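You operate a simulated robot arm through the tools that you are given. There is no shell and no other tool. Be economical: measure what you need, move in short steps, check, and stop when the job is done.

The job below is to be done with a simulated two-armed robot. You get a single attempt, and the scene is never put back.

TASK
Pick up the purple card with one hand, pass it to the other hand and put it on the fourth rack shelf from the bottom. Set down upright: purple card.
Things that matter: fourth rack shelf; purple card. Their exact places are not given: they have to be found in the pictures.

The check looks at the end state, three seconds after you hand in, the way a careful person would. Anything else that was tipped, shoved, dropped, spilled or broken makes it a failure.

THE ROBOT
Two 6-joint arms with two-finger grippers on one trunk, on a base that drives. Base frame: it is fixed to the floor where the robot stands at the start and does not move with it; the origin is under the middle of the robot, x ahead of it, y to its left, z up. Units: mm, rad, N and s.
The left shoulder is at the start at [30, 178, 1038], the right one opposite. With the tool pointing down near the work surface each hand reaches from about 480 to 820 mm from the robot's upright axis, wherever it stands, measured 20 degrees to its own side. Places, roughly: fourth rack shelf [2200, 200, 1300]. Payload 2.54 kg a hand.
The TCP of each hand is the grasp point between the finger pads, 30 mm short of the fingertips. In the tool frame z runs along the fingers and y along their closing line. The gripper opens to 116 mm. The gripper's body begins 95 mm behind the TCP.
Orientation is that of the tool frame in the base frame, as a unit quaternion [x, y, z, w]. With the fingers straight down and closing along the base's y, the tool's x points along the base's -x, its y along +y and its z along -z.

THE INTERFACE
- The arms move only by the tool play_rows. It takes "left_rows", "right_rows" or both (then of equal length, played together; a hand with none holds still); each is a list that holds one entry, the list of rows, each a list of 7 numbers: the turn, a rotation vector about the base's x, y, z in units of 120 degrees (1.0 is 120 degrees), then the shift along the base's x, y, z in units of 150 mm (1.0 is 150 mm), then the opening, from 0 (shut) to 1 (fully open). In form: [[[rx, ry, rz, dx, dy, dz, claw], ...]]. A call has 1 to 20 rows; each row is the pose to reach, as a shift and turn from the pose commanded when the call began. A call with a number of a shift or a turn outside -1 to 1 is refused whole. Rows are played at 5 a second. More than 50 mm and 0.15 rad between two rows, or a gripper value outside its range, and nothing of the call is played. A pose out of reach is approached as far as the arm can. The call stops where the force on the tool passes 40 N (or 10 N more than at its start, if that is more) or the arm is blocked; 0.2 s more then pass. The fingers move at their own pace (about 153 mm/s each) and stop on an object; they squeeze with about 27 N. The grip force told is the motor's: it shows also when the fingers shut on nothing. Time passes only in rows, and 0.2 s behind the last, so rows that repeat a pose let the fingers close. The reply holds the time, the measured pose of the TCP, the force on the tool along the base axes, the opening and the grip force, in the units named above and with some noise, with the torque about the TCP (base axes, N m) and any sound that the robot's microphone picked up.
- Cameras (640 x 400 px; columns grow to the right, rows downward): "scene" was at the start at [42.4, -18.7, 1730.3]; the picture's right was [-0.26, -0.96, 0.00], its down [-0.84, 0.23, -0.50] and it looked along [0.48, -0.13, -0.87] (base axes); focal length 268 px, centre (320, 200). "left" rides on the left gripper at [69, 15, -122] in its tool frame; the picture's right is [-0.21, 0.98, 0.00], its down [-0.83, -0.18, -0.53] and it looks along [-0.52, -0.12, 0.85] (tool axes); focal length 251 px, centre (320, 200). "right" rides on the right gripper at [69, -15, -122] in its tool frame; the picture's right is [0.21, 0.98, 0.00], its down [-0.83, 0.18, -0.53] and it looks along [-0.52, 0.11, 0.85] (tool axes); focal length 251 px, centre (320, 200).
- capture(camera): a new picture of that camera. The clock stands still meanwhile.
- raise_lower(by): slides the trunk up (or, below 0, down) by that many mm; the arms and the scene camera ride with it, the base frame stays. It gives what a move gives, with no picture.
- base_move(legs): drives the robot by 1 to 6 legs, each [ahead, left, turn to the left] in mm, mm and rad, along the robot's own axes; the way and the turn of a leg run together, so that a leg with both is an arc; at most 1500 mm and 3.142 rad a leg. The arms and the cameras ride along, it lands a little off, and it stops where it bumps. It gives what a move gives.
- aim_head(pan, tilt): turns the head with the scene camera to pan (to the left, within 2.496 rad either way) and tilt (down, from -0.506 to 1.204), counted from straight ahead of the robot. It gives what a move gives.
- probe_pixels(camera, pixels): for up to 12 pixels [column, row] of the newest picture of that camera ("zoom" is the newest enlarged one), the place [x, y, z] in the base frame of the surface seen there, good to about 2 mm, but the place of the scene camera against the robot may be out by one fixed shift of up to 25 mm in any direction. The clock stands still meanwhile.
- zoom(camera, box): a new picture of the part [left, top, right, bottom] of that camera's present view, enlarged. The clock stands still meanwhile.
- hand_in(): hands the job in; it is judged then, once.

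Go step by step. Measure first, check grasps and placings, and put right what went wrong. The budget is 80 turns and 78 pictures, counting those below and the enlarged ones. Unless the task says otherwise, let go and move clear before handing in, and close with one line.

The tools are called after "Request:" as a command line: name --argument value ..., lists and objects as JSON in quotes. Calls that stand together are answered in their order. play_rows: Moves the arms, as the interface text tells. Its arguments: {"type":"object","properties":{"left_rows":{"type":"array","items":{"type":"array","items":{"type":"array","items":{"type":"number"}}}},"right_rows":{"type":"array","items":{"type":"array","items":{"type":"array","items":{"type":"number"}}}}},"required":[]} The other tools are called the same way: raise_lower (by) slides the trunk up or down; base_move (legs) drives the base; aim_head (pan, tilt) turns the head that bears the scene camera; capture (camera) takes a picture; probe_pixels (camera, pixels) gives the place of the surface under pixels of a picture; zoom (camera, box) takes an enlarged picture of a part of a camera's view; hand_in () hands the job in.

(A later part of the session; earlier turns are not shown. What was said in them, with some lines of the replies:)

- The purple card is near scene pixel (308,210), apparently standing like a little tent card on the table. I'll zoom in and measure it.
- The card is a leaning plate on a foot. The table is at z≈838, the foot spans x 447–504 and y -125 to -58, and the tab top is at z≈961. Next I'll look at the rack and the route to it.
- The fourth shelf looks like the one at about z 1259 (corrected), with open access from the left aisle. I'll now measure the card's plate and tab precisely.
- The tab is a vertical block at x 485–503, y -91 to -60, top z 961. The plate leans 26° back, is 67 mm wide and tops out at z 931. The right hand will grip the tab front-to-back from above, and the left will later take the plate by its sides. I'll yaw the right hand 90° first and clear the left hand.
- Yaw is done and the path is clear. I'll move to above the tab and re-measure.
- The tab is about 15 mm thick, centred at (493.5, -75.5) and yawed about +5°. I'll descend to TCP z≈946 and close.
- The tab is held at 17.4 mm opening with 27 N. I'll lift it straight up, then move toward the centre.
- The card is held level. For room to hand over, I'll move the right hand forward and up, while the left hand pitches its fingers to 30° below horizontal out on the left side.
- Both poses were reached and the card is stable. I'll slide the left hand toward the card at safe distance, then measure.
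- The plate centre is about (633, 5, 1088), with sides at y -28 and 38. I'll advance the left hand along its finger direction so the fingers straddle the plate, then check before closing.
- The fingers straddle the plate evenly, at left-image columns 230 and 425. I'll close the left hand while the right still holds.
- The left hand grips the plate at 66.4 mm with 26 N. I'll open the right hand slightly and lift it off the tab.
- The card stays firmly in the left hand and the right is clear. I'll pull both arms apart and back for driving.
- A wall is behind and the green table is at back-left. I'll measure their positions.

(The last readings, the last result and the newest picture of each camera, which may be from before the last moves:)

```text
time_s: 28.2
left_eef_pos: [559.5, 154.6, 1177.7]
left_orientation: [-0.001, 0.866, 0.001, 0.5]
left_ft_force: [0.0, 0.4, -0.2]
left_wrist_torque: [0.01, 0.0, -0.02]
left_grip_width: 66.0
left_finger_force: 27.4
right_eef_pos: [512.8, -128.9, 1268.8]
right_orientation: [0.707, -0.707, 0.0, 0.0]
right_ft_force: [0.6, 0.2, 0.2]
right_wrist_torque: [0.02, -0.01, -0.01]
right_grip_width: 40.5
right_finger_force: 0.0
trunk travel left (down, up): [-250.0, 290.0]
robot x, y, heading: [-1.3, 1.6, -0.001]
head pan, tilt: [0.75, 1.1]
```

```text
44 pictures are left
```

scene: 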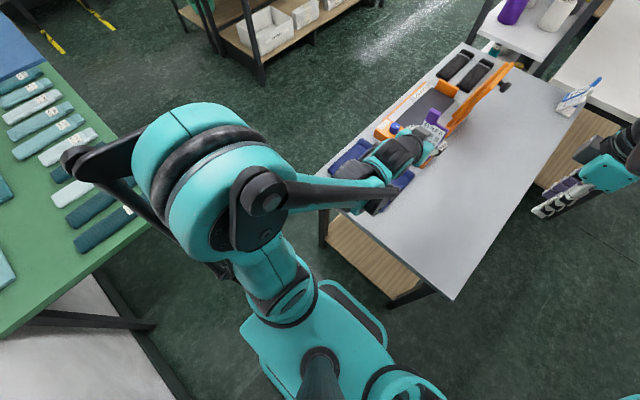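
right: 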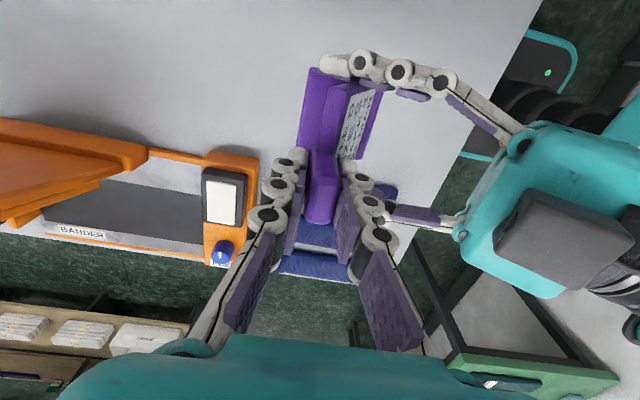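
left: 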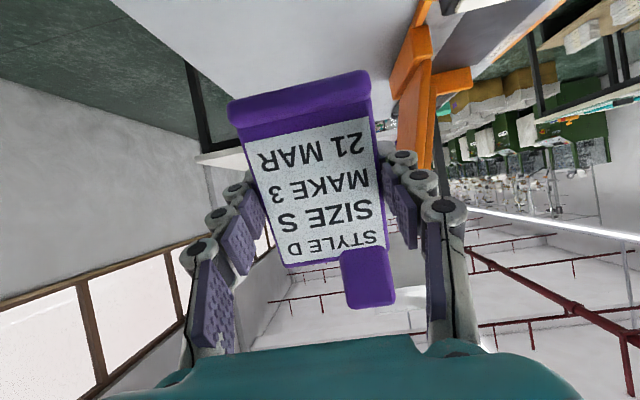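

Request:
probe_pixels --camera "scene" --pixels '[[452, 298], [318, 212], [468, 44], [385, 345], [325, 282], [245, 325], [270, 370], [320, 245], [385, 305], [150, 326], [440, 395], [350, 300]]'

Request:
aim_head --pan 1.5 --tilt 1.2

Request:
capture --camera "scene"

```text
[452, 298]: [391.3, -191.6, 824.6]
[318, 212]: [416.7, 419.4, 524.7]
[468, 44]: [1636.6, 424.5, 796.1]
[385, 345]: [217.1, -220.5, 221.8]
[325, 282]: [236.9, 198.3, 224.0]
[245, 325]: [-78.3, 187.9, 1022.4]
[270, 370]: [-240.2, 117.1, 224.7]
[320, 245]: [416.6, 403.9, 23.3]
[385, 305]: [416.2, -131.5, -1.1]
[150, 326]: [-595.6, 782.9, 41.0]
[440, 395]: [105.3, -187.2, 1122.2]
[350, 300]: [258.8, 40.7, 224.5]
```

```text
time_s: 29.3
left_eef_pos: [558.3, 155.2, 1178.4]
left_orientation: [0.001, 0.866, -0.001, 0.5]
left_ft_force: [0.3, -0.1, -1.0]
left_wrist_torque: [0.02, -0.04, 0.01]
left_grip_width: 66.1
left_finger_force: 26.7
right_eef_pos: [512.7, -129.6, 1268.1]
right_orientation: [0.707, -0.707, 0.0, -0.001]
right_ft_force: [-0.4, -0.6, 0.7]
right_wrist_torque: [0.02, 0.0, -0.04]
right_grip_width: 40.8
right_finger_force: 0.0
trunk travel left (down, up): [-250.0, 290.0]
robot x, y, heading: [-1.4, 2.5, 0.0]
head pan, tilt: [1.499, 1.201]
```

```text
43 pictures are left
```

scene: 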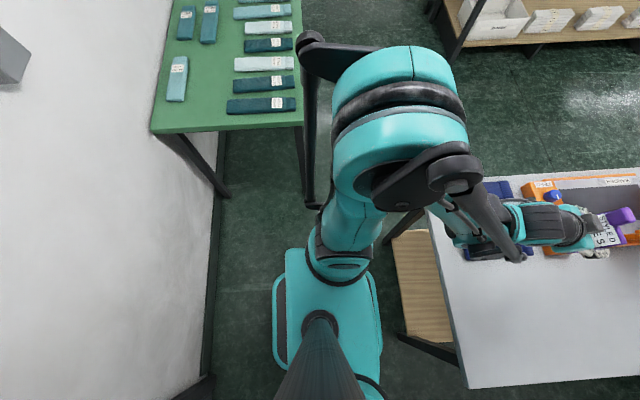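

Base top is low (z≈224), so only table legs matter. I'll check base edges, elbow extent and the legs.

Request:
probe_pixels --camera "scene" --pixels '[[310, 45], [400, 60], [345, 75], [273, 300], [280, 275], [372, 275], [382, 320], [303, 150], [310, 195], [225, 190], [390, 240], [412, 225]]'

```text
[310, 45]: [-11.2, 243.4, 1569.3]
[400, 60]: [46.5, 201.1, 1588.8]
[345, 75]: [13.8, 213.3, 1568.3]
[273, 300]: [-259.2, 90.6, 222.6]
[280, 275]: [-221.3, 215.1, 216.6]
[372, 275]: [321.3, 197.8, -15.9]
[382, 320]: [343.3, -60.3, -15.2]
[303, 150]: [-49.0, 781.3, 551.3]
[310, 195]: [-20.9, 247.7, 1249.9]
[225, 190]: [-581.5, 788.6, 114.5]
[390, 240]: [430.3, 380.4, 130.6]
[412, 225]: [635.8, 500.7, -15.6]
```

The route: turn 0.913 rad left, shift 218 mm left, then drive forward through the gap between the legs at (-49, 781) and (416, 419). I'll do the turn and shift first, then check.

Request:
base_move --legs '[[0, 0, 0.913], [0, 218, 0]]'

Request:
aim_head --pan 0.0 --tilt 1.1

Request:
capture --camera "scene"

```text
time_s: 33.3
left_eef_pos: [51.8, 667.3, 1178.7]
left_orientation: [-0.38, 0.779, 0.218, 0.449]
left_ft_force: [0.5, 0.7, -0.5]
left_wrist_torque: [0.01, -0.02, -0.01]
left_grip_width: 66.3
left_finger_force: 27.5
right_eef_pos: [248.7, 456.0, 1269.6]
right_orientation: [0.945, -0.326, 0.0, 0.0]
right_ft_force: [-1.1, 0.7, 0.1]
right_wrist_torque: [-0.03, -0.03, 0.0]
right_grip_width: 40.5
right_finger_force: 0.0
trunk travel left (down, up): [-250.0, 290.0]
robot x, y, heading: [-165.1, 128.8, 0.906]
head pan, tilt: [1.499, 1.201]
```

```text
time_s: 34.9
left_eef_pos: [53.0, 666.2, 1177.5]
left_orientation: [-0.379, 0.779, 0.219, 0.449]
left_ft_force: [-0.4, 0.3, -0.8]
left_wrist_torque: [-0.03, 0.01, -0.01]
left_grip_width: 66.2
left_finger_force: 27.2
right_eef_pos: [249.6, 455.1, 1269.1]
right_orientation: [0.946, -0.325, 0.0, 0.0]
right_ft_force: [-0.9, -0.3, 0.3]
right_wrist_torque: [-0.03, 0.01, 0.0]
right_grip_width: 40.7
right_finger_force: 0.1
trunk travel left (down, up): [-250.0, 290.0]
robot x, y, heading: [-164.8, 130.5, 0.911]
head pan, tilt: [0.0, 1.1]
```

```text
42 pictures are left
```

scene: 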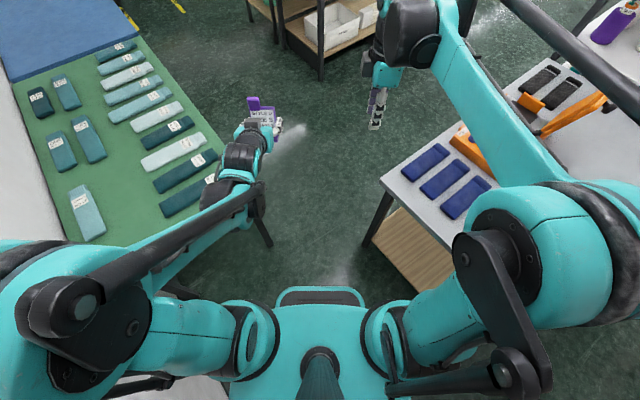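

The two legs' feet at (270,245) and (370,245) are symmetric about the centre line, so the robot is aimed at the middle. Driving forward 1100 mm.

Request:
base_move --legs '[[1100, 0, 0]]'

Request:
aim_head --pan -0.9 --tilt 0.55

Request:
capture --camera "scene"

```text
time_s: 40.6
left_eef_pos: [733.6, 1549.4, 1178.1]
left_orientation: [-0.382, 0.777, 0.221, 0.449]
left_ft_force: [0.3, -0.1, -0.5]
left_wrist_torque: [0.01, 0.01, 0.01]
left_grip_width: 66.2
left_finger_force: 27.5
right_eef_pos: [931.2, 1340.4, 1267.1]
right_orientation: [0.947, -0.322, 0.0, 0.0]
right_ft_force: [-0.2, 0.0, -0.2]
right_wrist_torque: [-0.02, -0.01, 0.03]
right_grip_width: 40.8
right_finger_force: 0.1
trunk travel left (down, up): [-250.0, 290.0]
robot x, y, heading: [513.1, 1011.9, 0.909]
head pan, tilt: [0.0, 1.1]
```

```text
time_s: 41.8
left_eef_pos: [732.3, 1549.7, 1178.4]
left_orientation: [-0.382, 0.777, 0.22, 0.449]
left_ft_force: [0.8, -0.5, 0.0]
left_wrist_torque: [0.02, 0.0, 0.0]
left_grip_width: 66.2
left_finger_force: 25.8
right_eef_pos: [930.5, 1338.9, 1269.4]
right_orientation: [0.947, -0.322, 0.0, 0.0]
right_ft_force: [-0.2, 0.4, 1.0]
right_wrist_torque: [0.0, -0.01, 0.02]
right_grip_width: 40.6
right_finger_force: 0.1
trunk travel left (down, up): [-250.0, 290.0]
robot x, y, heading: [514.6, 1013.2, 0.919]
head pan, tilt: [-0.901, 0.55]
```

```text
41 pictures are left
```

scene: 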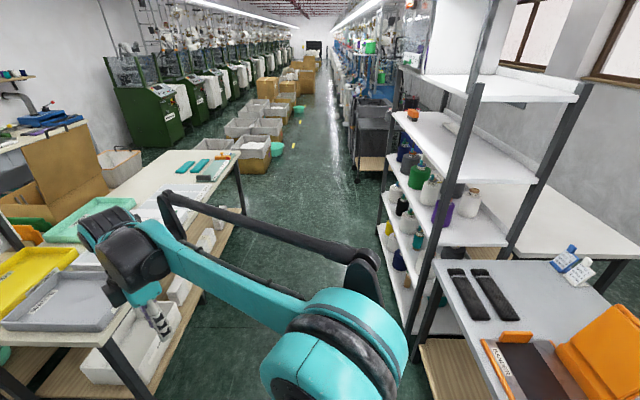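

Request:
zoom --camera "scene" --box '[340, 60, 600, 340]'

Request:
probe_pixels --camera "zoom" --pixels '[[300, 125], [260, 170], [350, 230], [200, 250], [210, 330], [180, 330], [180, 380], [130, 125], [300, 90], [170, 135], [245, 150], [400, 245]]'

Request:
probe_pixels --camera "scene" --pixels '[[238, 155], [150, 290], [240, 210], [150, 398], [395, 115], [490, 175], [355, 175], [360, 100], [413, 115], [440, 320], [385, 180], [455, 127]]'

```text
1.43 times, centred on (470, 200) of scene
```

zoom: 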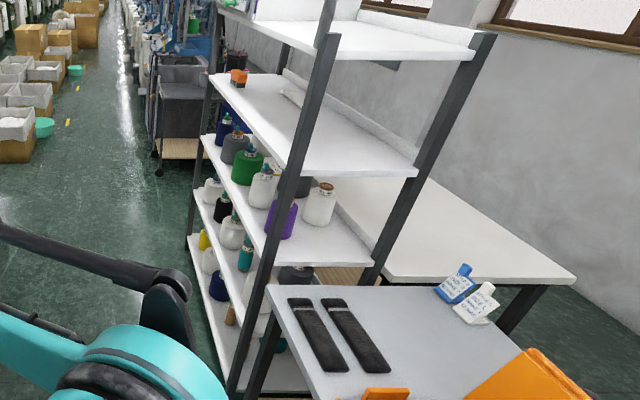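

```text
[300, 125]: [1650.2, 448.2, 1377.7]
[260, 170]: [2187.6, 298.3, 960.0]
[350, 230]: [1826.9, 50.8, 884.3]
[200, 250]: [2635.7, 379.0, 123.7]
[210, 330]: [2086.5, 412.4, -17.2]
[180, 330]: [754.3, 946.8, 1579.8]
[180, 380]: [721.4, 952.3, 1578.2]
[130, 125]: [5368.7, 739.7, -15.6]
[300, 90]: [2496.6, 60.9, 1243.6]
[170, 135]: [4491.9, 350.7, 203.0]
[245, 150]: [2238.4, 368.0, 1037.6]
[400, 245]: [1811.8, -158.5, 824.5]
```

```text
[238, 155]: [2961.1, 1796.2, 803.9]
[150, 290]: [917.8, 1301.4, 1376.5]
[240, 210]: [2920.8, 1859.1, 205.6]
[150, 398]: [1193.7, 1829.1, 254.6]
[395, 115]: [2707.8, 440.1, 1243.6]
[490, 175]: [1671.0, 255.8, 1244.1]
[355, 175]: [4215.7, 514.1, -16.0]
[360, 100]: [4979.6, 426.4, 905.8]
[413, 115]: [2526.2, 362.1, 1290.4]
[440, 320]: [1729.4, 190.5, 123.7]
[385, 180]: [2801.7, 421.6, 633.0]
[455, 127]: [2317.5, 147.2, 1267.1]
```

Counting shelves at the rack: z 124, ~500, 884, 1244, 1584, so the fourth is at 1244 (about 1258 after the camera offset). Its edge is at y≈440, and x 1700–2280 is empty. I'll turn, drive alongside the rack and face it.

Request:
base_move --legs '[[0, 0, -0.919], [1336, 150, 0], [0, 0, -1.571]]'

Request:
raise_lower --by 200

Request:
aim_head --pan 0.1 --tilt 0.7

Request:
capture --camera "scene"

Request:
capture --camera "left"

```text
time_s: 54.8
left_eef_pos: [2070.1, 611.4, 1178.5]
left_orientation: [0.596, 0.628, -0.344, 0.362]
left_ft_force: [-0.7, 0.3, -0.3]
left_wrist_torque: [0.03, 0.02, -0.01]
left_grip_width: 66.1
left_finger_force: 26.9
right_eef_pos: [1784.1, 641.8, 1268.6]
right_orientation: [-0.027, 1.0, 0.0, 0.0]
right_ft_force: [0.1, 0.0, 0.0]
right_wrist_torque: [0.03, -0.01, -0.01]
right_grip_width: 40.5
right_finger_force: 0.0
trunk travel left (down, up): [-250.0, 290.0]
robot x, y, heading: [1886.3, 1161.1, -1.519]
head pan, tilt: [-0.901, 0.55]
```

```text
time_s: 56.9
left_eef_pos: [2069.3, 611.3, 1378.4]
left_orientation: [0.596, 0.628, -0.344, 0.363]
left_ft_force: [0.0, 0.4, -0.6]
left_wrist_torque: [0.02, -0.01, 0.01]
left_grip_width: 66.3
left_finger_force: 27.1
right_eef_pos: [1783.2, 641.5, 1467.8]
right_orientation: [-0.027, 1.0, 0.0, 0.0]
right_ft_force: [-0.2, 0.0, -0.4]
right_wrist_torque: [-0.01, 0.0, 0.01]
right_grip_width: 40.9
right_finger_force: 0.0
trunk travel left (down, up): [-450.0, 90.0]
robot x, y, heading: [1881.3, 1159.6, -1.517]
head pan, tilt: [-0.901, 0.55]
```

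```text
time_s: 58.2
left_eef_pos: [2070.3, 611.6, 1378.0]
left_orientation: [0.596, 0.628, -0.344, 0.362]
left_ft_force: [-0.1, -0.5, -0.5]
left_wrist_torque: [0.02, 0.0, -0.02]
left_grip_width: 66.1
left_finger_force: 27.1
right_eef_pos: [1783.6, 642.6, 1469.9]
right_orientation: [-0.028, 1.0, 0.0, 0.0]
right_ft_force: [1.2, 0.0, -0.3]
right_wrist_torque: [-0.03, 0.0, 0.0]
right_grip_width: 40.5
right_finger_force: 0.1
trunk travel left (down, up): [-450.0, 90.0]
robot x, y, heading: [1887.8, 1161.7, -1.514]
head pan, tilt: [0.099, 0.7]
```

```text
39 pictures are left
```

scene: 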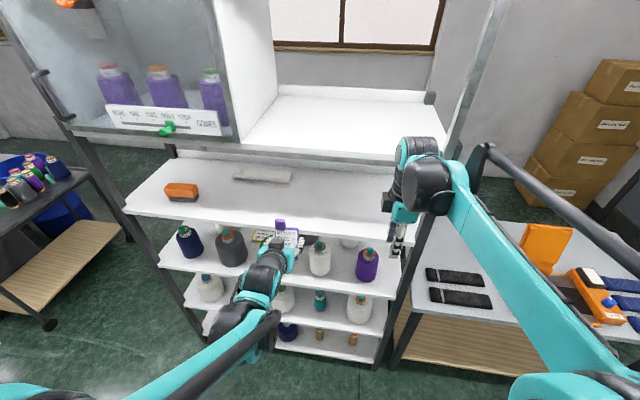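

```text
38 pictures are left
```

left: 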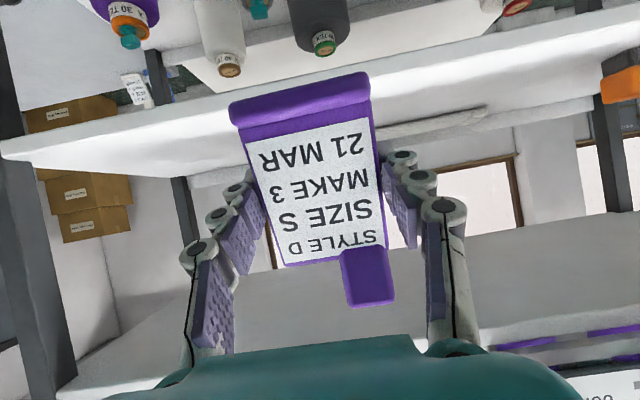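

The robot faces the rack with the card about 170 mm in front of the shelf edge. I'll measure the shelf top and edge with the wrist camera, and the nearby items.

Request:
probe_pixels --camera "left" --pixels '[[120, 145], [120, 130], [120, 152], [200, 135], [450, 85], [450, 70], [520, 85], [470, 122], [440, 95], [420, 130], [260, 330], [600, 260]]'

Request:
probe_pixels --camera "scene" --pixels '[[250, 212], [300, 222], [233, 175], [290, 180], [350, 232], [182, 192], [180, 200], [300, 195], [300, 150], [250, 145], [350, 200], [386, 238]]'

```text
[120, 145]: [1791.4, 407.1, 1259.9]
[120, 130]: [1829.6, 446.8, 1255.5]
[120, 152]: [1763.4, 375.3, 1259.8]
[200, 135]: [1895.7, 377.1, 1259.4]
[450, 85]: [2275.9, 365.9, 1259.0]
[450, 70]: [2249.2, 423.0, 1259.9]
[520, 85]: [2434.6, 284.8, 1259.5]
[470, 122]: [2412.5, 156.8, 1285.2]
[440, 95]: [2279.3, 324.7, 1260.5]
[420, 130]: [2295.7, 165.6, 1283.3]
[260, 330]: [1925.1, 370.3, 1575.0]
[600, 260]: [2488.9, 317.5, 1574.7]
```

```text
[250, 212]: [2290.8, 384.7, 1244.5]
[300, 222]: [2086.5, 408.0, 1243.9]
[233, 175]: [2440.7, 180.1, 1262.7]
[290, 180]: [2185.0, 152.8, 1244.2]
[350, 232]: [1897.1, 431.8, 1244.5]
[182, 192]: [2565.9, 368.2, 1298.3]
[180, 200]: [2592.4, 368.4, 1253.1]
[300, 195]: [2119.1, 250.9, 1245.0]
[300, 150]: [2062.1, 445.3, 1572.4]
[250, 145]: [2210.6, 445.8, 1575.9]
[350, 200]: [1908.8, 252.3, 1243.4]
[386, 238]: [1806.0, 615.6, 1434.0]
```

The wrist camera gives shelf top z=1259.5, front edge y≈447 and upper shelf underside z≈1575. Target left TCP is (2070, 350, 1304.5). I'll pull the right hand back, then drive 120 mm closer.

Request:
play_rows --right_rows '[[[0, 0, 0, 0, 0.2, 0, 0.35], [0, 0, 0, 0, 0.4, 0, 0.35], [0, 0, 0, 0, 0.55, 0, 0.35]]]'

Request:
base_move --legs '[[120, 0, -0.05]]'

Request:
capture --camera "scene"

```text
time_s: 59.0
left_eef_pos: [2070.4, 611.4, 1378.5]
left_orientation: [0.596, 0.628, -0.345, 0.363]
left_ft_force: [-0.8, -0.5, 0.1]
left_wrist_torque: [-0.02, 0.03, -0.02]
left_grip_width: 66.3
left_finger_force: 26.5
right_eef_pos: [1783.9, 725.8, 1469.7]
right_orientation: [-0.027, 1.0, 0.0, 0.0]
right_ft_force: [0.4, 0.9, 0.5]
right_wrist_torque: [-0.01, 0.0, 0.02]
right_grip_width: 40.7
right_finger_force: 0.1
trunk travel left (down, up): [-450.0, 90.0]
robot x, y, heading: [1885.8, 1160.7, -1.517]
head pan, tilt: [0.099, 0.7]
```

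```text
time_s: 60.3
left_eef_pos: [2045.4, 482.0, 1378.2]
left_orientation: [0.612, 0.612, -0.354, 0.354]
left_ft_force: [0.8, -0.2, -0.7]
left_wrist_torque: [0.03, -0.01, -0.02]
left_grip_width: 66.2
left_finger_force: 26.8
right_eef_pos: [1763.9, 611.5, 1470.8]
right_orientation: [0.0, 1.0, 0.0, 0.0]
right_ft_force: [0.6, 0.3, 0.9]
right_wrist_torque: [-0.01, -0.01, -0.01]
right_grip_width: 40.2
right_finger_force: 0.0
trunk travel left (down, up): [-450.0, 90.0]
robot x, y, heading: [1890.3, 1038.3, -1.567]
head pan, tilt: [0.099, 0.7]
```

```text
37 pictures are left
```

scene: 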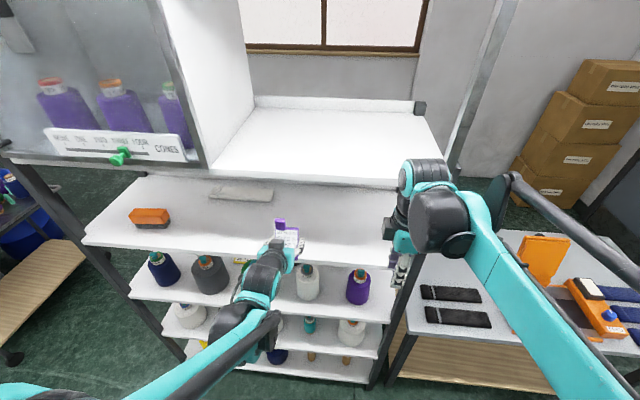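

The card is at (2045, 482, 1378), above shelf level. I'll move it in over the shelf and down to about 20 mm above it, then check.

Request:
play_rows --left_rows '[[[0, 0, 0, 0, -0.2, 0, 0], [0, 0, 0, 0, -0.4, 0, 0], [0, 0, 0, 0, -0.6, -0.05, 0], [0, 0, 0, 0, -0.75, -0.15, 0], [0, 0, 0, 0, -0.88, -0.25, 0], [0, 0, 0, 0, -0.88, -0.35, 0], [0, 0, 0, 0, -0.88, -0.35, 0]]]'

Request:
capture --camera "left"

Request:
zoom --camera "scene" --box '[200, 160, 400, 300]'

```text
time_s: 61.9
left_eef_pos: [2044.0, 348.2, 1325.0]
left_orientation: [0.612, 0.613, -0.353, 0.354]
left_ft_force: [-0.8, -0.2, -0.9]
left_wrist_torque: [0.04, -0.02, 0.0]
left_grip_width: 66.2
left_finger_force: 26.8
right_eef_pos: [1764.2, 609.1, 1471.2]
right_orientation: [0.0, 1.0, 0.0, 0.0]
right_ft_force: [0.4, 0.7, -0.9]
right_wrist_torque: [0.0, 0.03, -0.01]
right_grip_width: 41.0
right_finger_force: 0.0
trunk travel left (down, up): [-450.0, 90.0]
robot x, y, heading: [1888.9, 1038.7, -1.57]
head pan, tilt: [0.099, 0.7]
```

```text
36 pictures are left
```

left: 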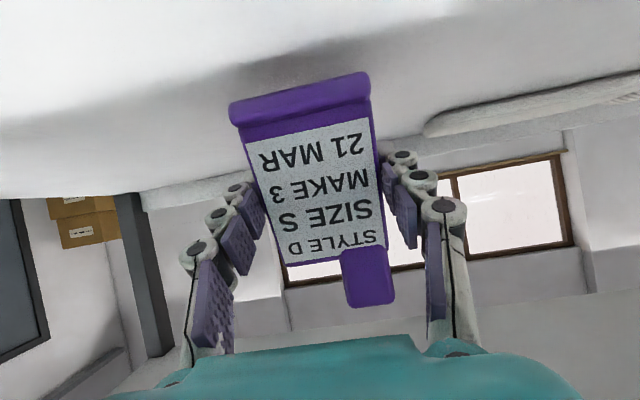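

```text
2.86 times, centred on (300, 230) of scene
```

zoom: 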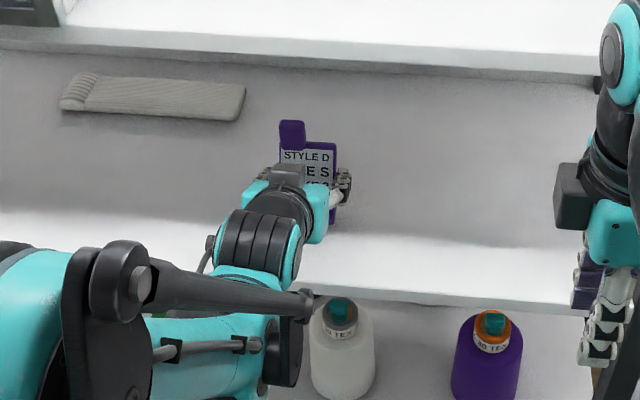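

The card is clear and level over the shelf. I'll lower it in small steps, watching the force.

Request:
probe_pixels --camera "left" --pixels '[[245, 112], [350, 88], [242, 104], [358, 78], [230, 104], [369, 76], [300, 60]]'

Request:
play_rows --left_rows '[[[0, 0, 0, 0, 0, -0.04, 0], [0, 0, 0, 0, 0, -0.08, 0], [0, 0, 0, 0, 0, -0.1, 0], [0, 0, 0, 0, 0, -0.115, 0], [0, 0, 0, 0, 0, -0.125, 0]]]'

```text
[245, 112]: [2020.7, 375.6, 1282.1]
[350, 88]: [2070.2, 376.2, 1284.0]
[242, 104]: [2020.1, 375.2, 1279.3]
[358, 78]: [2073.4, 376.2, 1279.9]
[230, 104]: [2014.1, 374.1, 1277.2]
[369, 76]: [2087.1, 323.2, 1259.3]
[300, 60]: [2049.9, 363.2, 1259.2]
```

```text
time_s: 63.1
left_eef_pos: [2043.1, 349.8, 1306.6]
left_orientation: [0.612, 0.611, -0.355, 0.354]
left_ft_force: [1.4, -5.4, 18.7]
left_wrist_torque: [0.27, -0.02, 0.01]
left_grip_width: 66.5
left_finger_force: 27.3
right_eef_pos: [1764.0, 611.7, 1471.0]
right_orientation: [0.0, 1.0, 0.0, 0.0]
right_ft_force: [-0.7, -0.2, -0.5]
right_wrist_torque: [0.02, 0.0, 0.01]
right_grip_width: 40.8
right_finger_force: 0.1
trunk travel left (down, up): [-450.0, 90.0]
robot x, y, heading: [1888.1, 1037.7, -1.571]
head pan, tilt: [0.099, 0.7]
```

It has touched the shelf (18.7 N up). I'll ease up a hair and check the force.

Request:
play_rows --left_rows '[[[0, 0, 0, 0, 0, 0.008, 0], [0, 0, 0, 0, 0, 0.008, 0]]]'

Request:
capture --camera "left"

```text
time_s: 63.7
left_eef_pos: [2042.9, 350.1, 1307.9]
left_orientation: [0.613, 0.612, -0.354, 0.353]
left_ft_force: [-0.4, 0.6, -0.5]
left_wrist_torque: [0.04, -0.06, 0.03]
left_grip_width: 66.4
left_finger_force: 26.9
right_eef_pos: [1763.8, 610.3, 1471.0]
right_orientation: [0.0, 1.0, 0.0, -0.001]
right_ft_force: [0.6, 0.0, 0.7]
right_wrist_torque: [0.01, -0.02, 0.01]
right_grip_width: 40.6
right_finger_force: 0.1
trunk travel left (down, up): [-450.0, 90.0]
robot x, y, heading: [1891.4, 1038.3, -1.577]
head pan, tilt: [0.099, 0.7]
```

```text
34 pictures are left
```

left: 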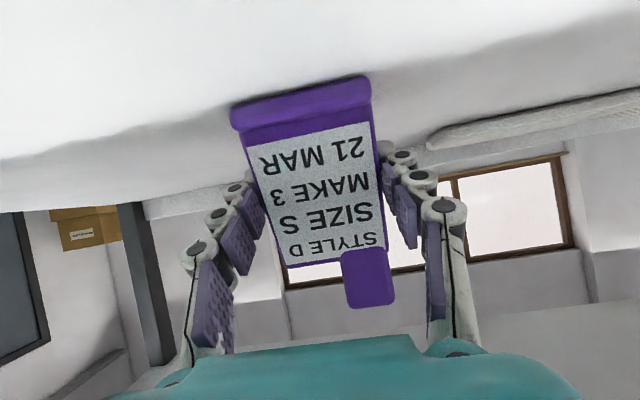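

The force is relieved and the card is within about 1 mm of the shelf. I'll open the fingers evenly and hold still.

Request:
play_rows --left_rows '[[[0, 0, 0, 0, 0, -0.003, 0.6], [0, 0, 0, 0, 0, -0.003, 0.68], [0, 0, 0, 0, 0, -0.003, 0.78], [0, 0, 0, 0, 0, -0.003, 0.9], [0, 0, 0, 0, 0, -0.003, 0.95]]]'

Request:
capture --camera "left"

```text
time_s: 64.9
left_eef_pos: [2043.8, 350.1, 1307.8]
left_orientation: [0.612, 0.612, -0.354, 0.354]
left_ft_force: [0.7, -0.4, -0.2]
left_wrist_torque: [-0.02, 0.0, 0.01]
left_grip_width: 110.3
left_finger_force: 0.0
right_eef_pos: [1764.4, 610.6, 1470.7]
right_orientation: [0.0, 1.0, 0.001, 0.0]
right_ft_force: [-0.4, 0.0, -0.5]
right_wrist_torque: [-0.02, -0.02, -0.05]
right_grip_width: 40.7
right_finger_force: 0.1
trunk travel left (down, up): [-450.0, 90.0]
robot x, y, heading: [1891.4, 1038.3, -1.57]
head pan, tilt: [0.099, 0.7]
```

```text
33 pictures are left
```

left: 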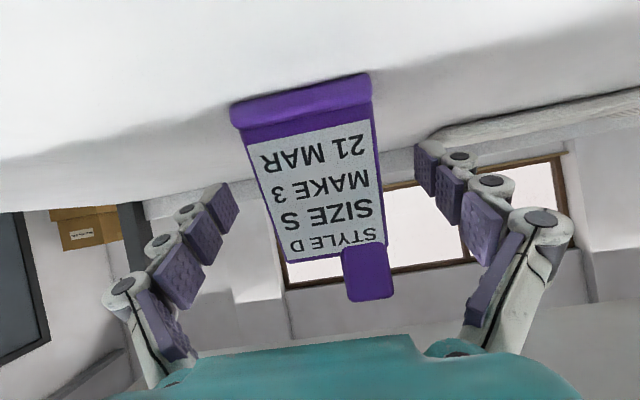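

The card stands freely with the fingers open. I'll withdraw along the finger direction (back and slightly up).

Request:
play_rows --left_rows '[[[0, 0, 0, 0, 0.15, 0.07, 0.95], [0, 0, 0, 0, 0.35, 0.15, 0.95], [0, 0, 0, 0, 0.6, 0.25, 0.95], [0, 0, 0, 0, 0.8, 0.32, 0.95], [0, 0, 0, 0, 1, 0.4, 0.95]]]'

Request:
base_move --legs '[[-180, 0, 0]]'

Request:
capture --camera "left"

Request:
capture --camera "scene"

```text
time_s: 66.1
left_eef_pos: [2043.2, 503.0, 1368.3]
left_orientation: [0.613, 0.611, -0.355, 0.353]
left_ft_force: [-0.1, 0.0, -0.1]
left_wrist_torque: [0.03, 0.01, 0.0]
left_grip_width: 110.3
left_finger_force: 0.2
right_eef_pos: [1764.8, 613.1, 1471.2]
right_orientation: [0.0, 1.0, -0.001, -0.001]
right_ft_force: [0.1, 0.1, -0.8]
right_wrist_torque: [-0.07, 0.0, 0.02]
right_grip_width: 40.3
right_finger_force: 0.1
trunk travel left (down, up): [-450.0, 90.0]
robot x, y, heading: [1887.4, 1038.8, -1.569]
head pan, tilt: [0.099, 0.7]
```

```text
time_s: 67.6
left_eef_pos: [2045.0, 680.5, 1367.7]
left_orientation: [0.612, 0.612, -0.354, 0.354]
left_ft_force: [0.0, -0.2, 0.1]
left_wrist_torque: [-0.05, 0.01, 0.01]
left_grip_width: 109.8
left_finger_force: 0.1
right_eef_pos: [1764.5, 789.8, 1471.0]
right_orientation: [0.001, 1.0, 0.001, 0.001]
right_ft_force: [0.4, -0.8, 0.2]
right_wrist_torque: [0.01, -0.01, 0.0]
right_grip_width: 40.6
right_finger_force: 0.0
trunk travel left (down, up): [-450.0, 90.0]
robot x, y, heading: [1886.0, 1220.7, -1.567]
head pan, tilt: [0.099, 0.7]
```

```text
32 pictures are left
```

left: 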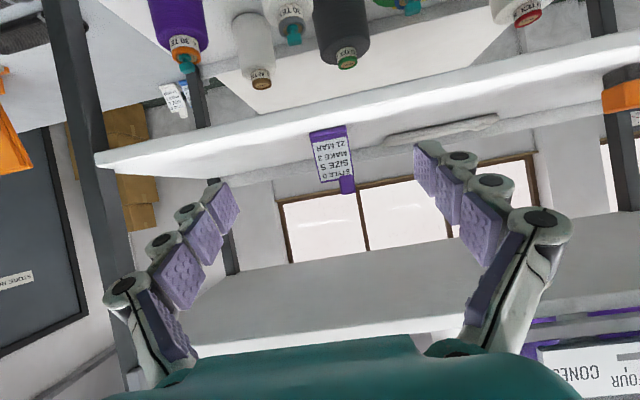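

```text
31 pictures are left
```

scene: 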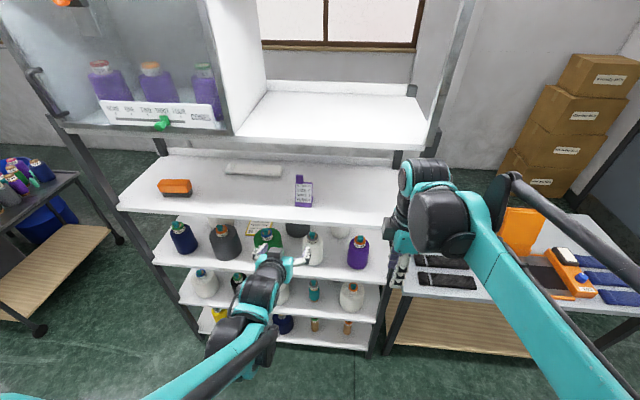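

The card stands upright on the fourth shelf at scene pixel (304,190). Both hands are clear and nothing else has been disturbed, so I'm handing in.

Request:
hand_in

```text
The job is handed in.
```

The purple card was picked up with the right hand, passed to the left, and now stands upright on the fourth rack shelf from the bottom, with both hands clear.
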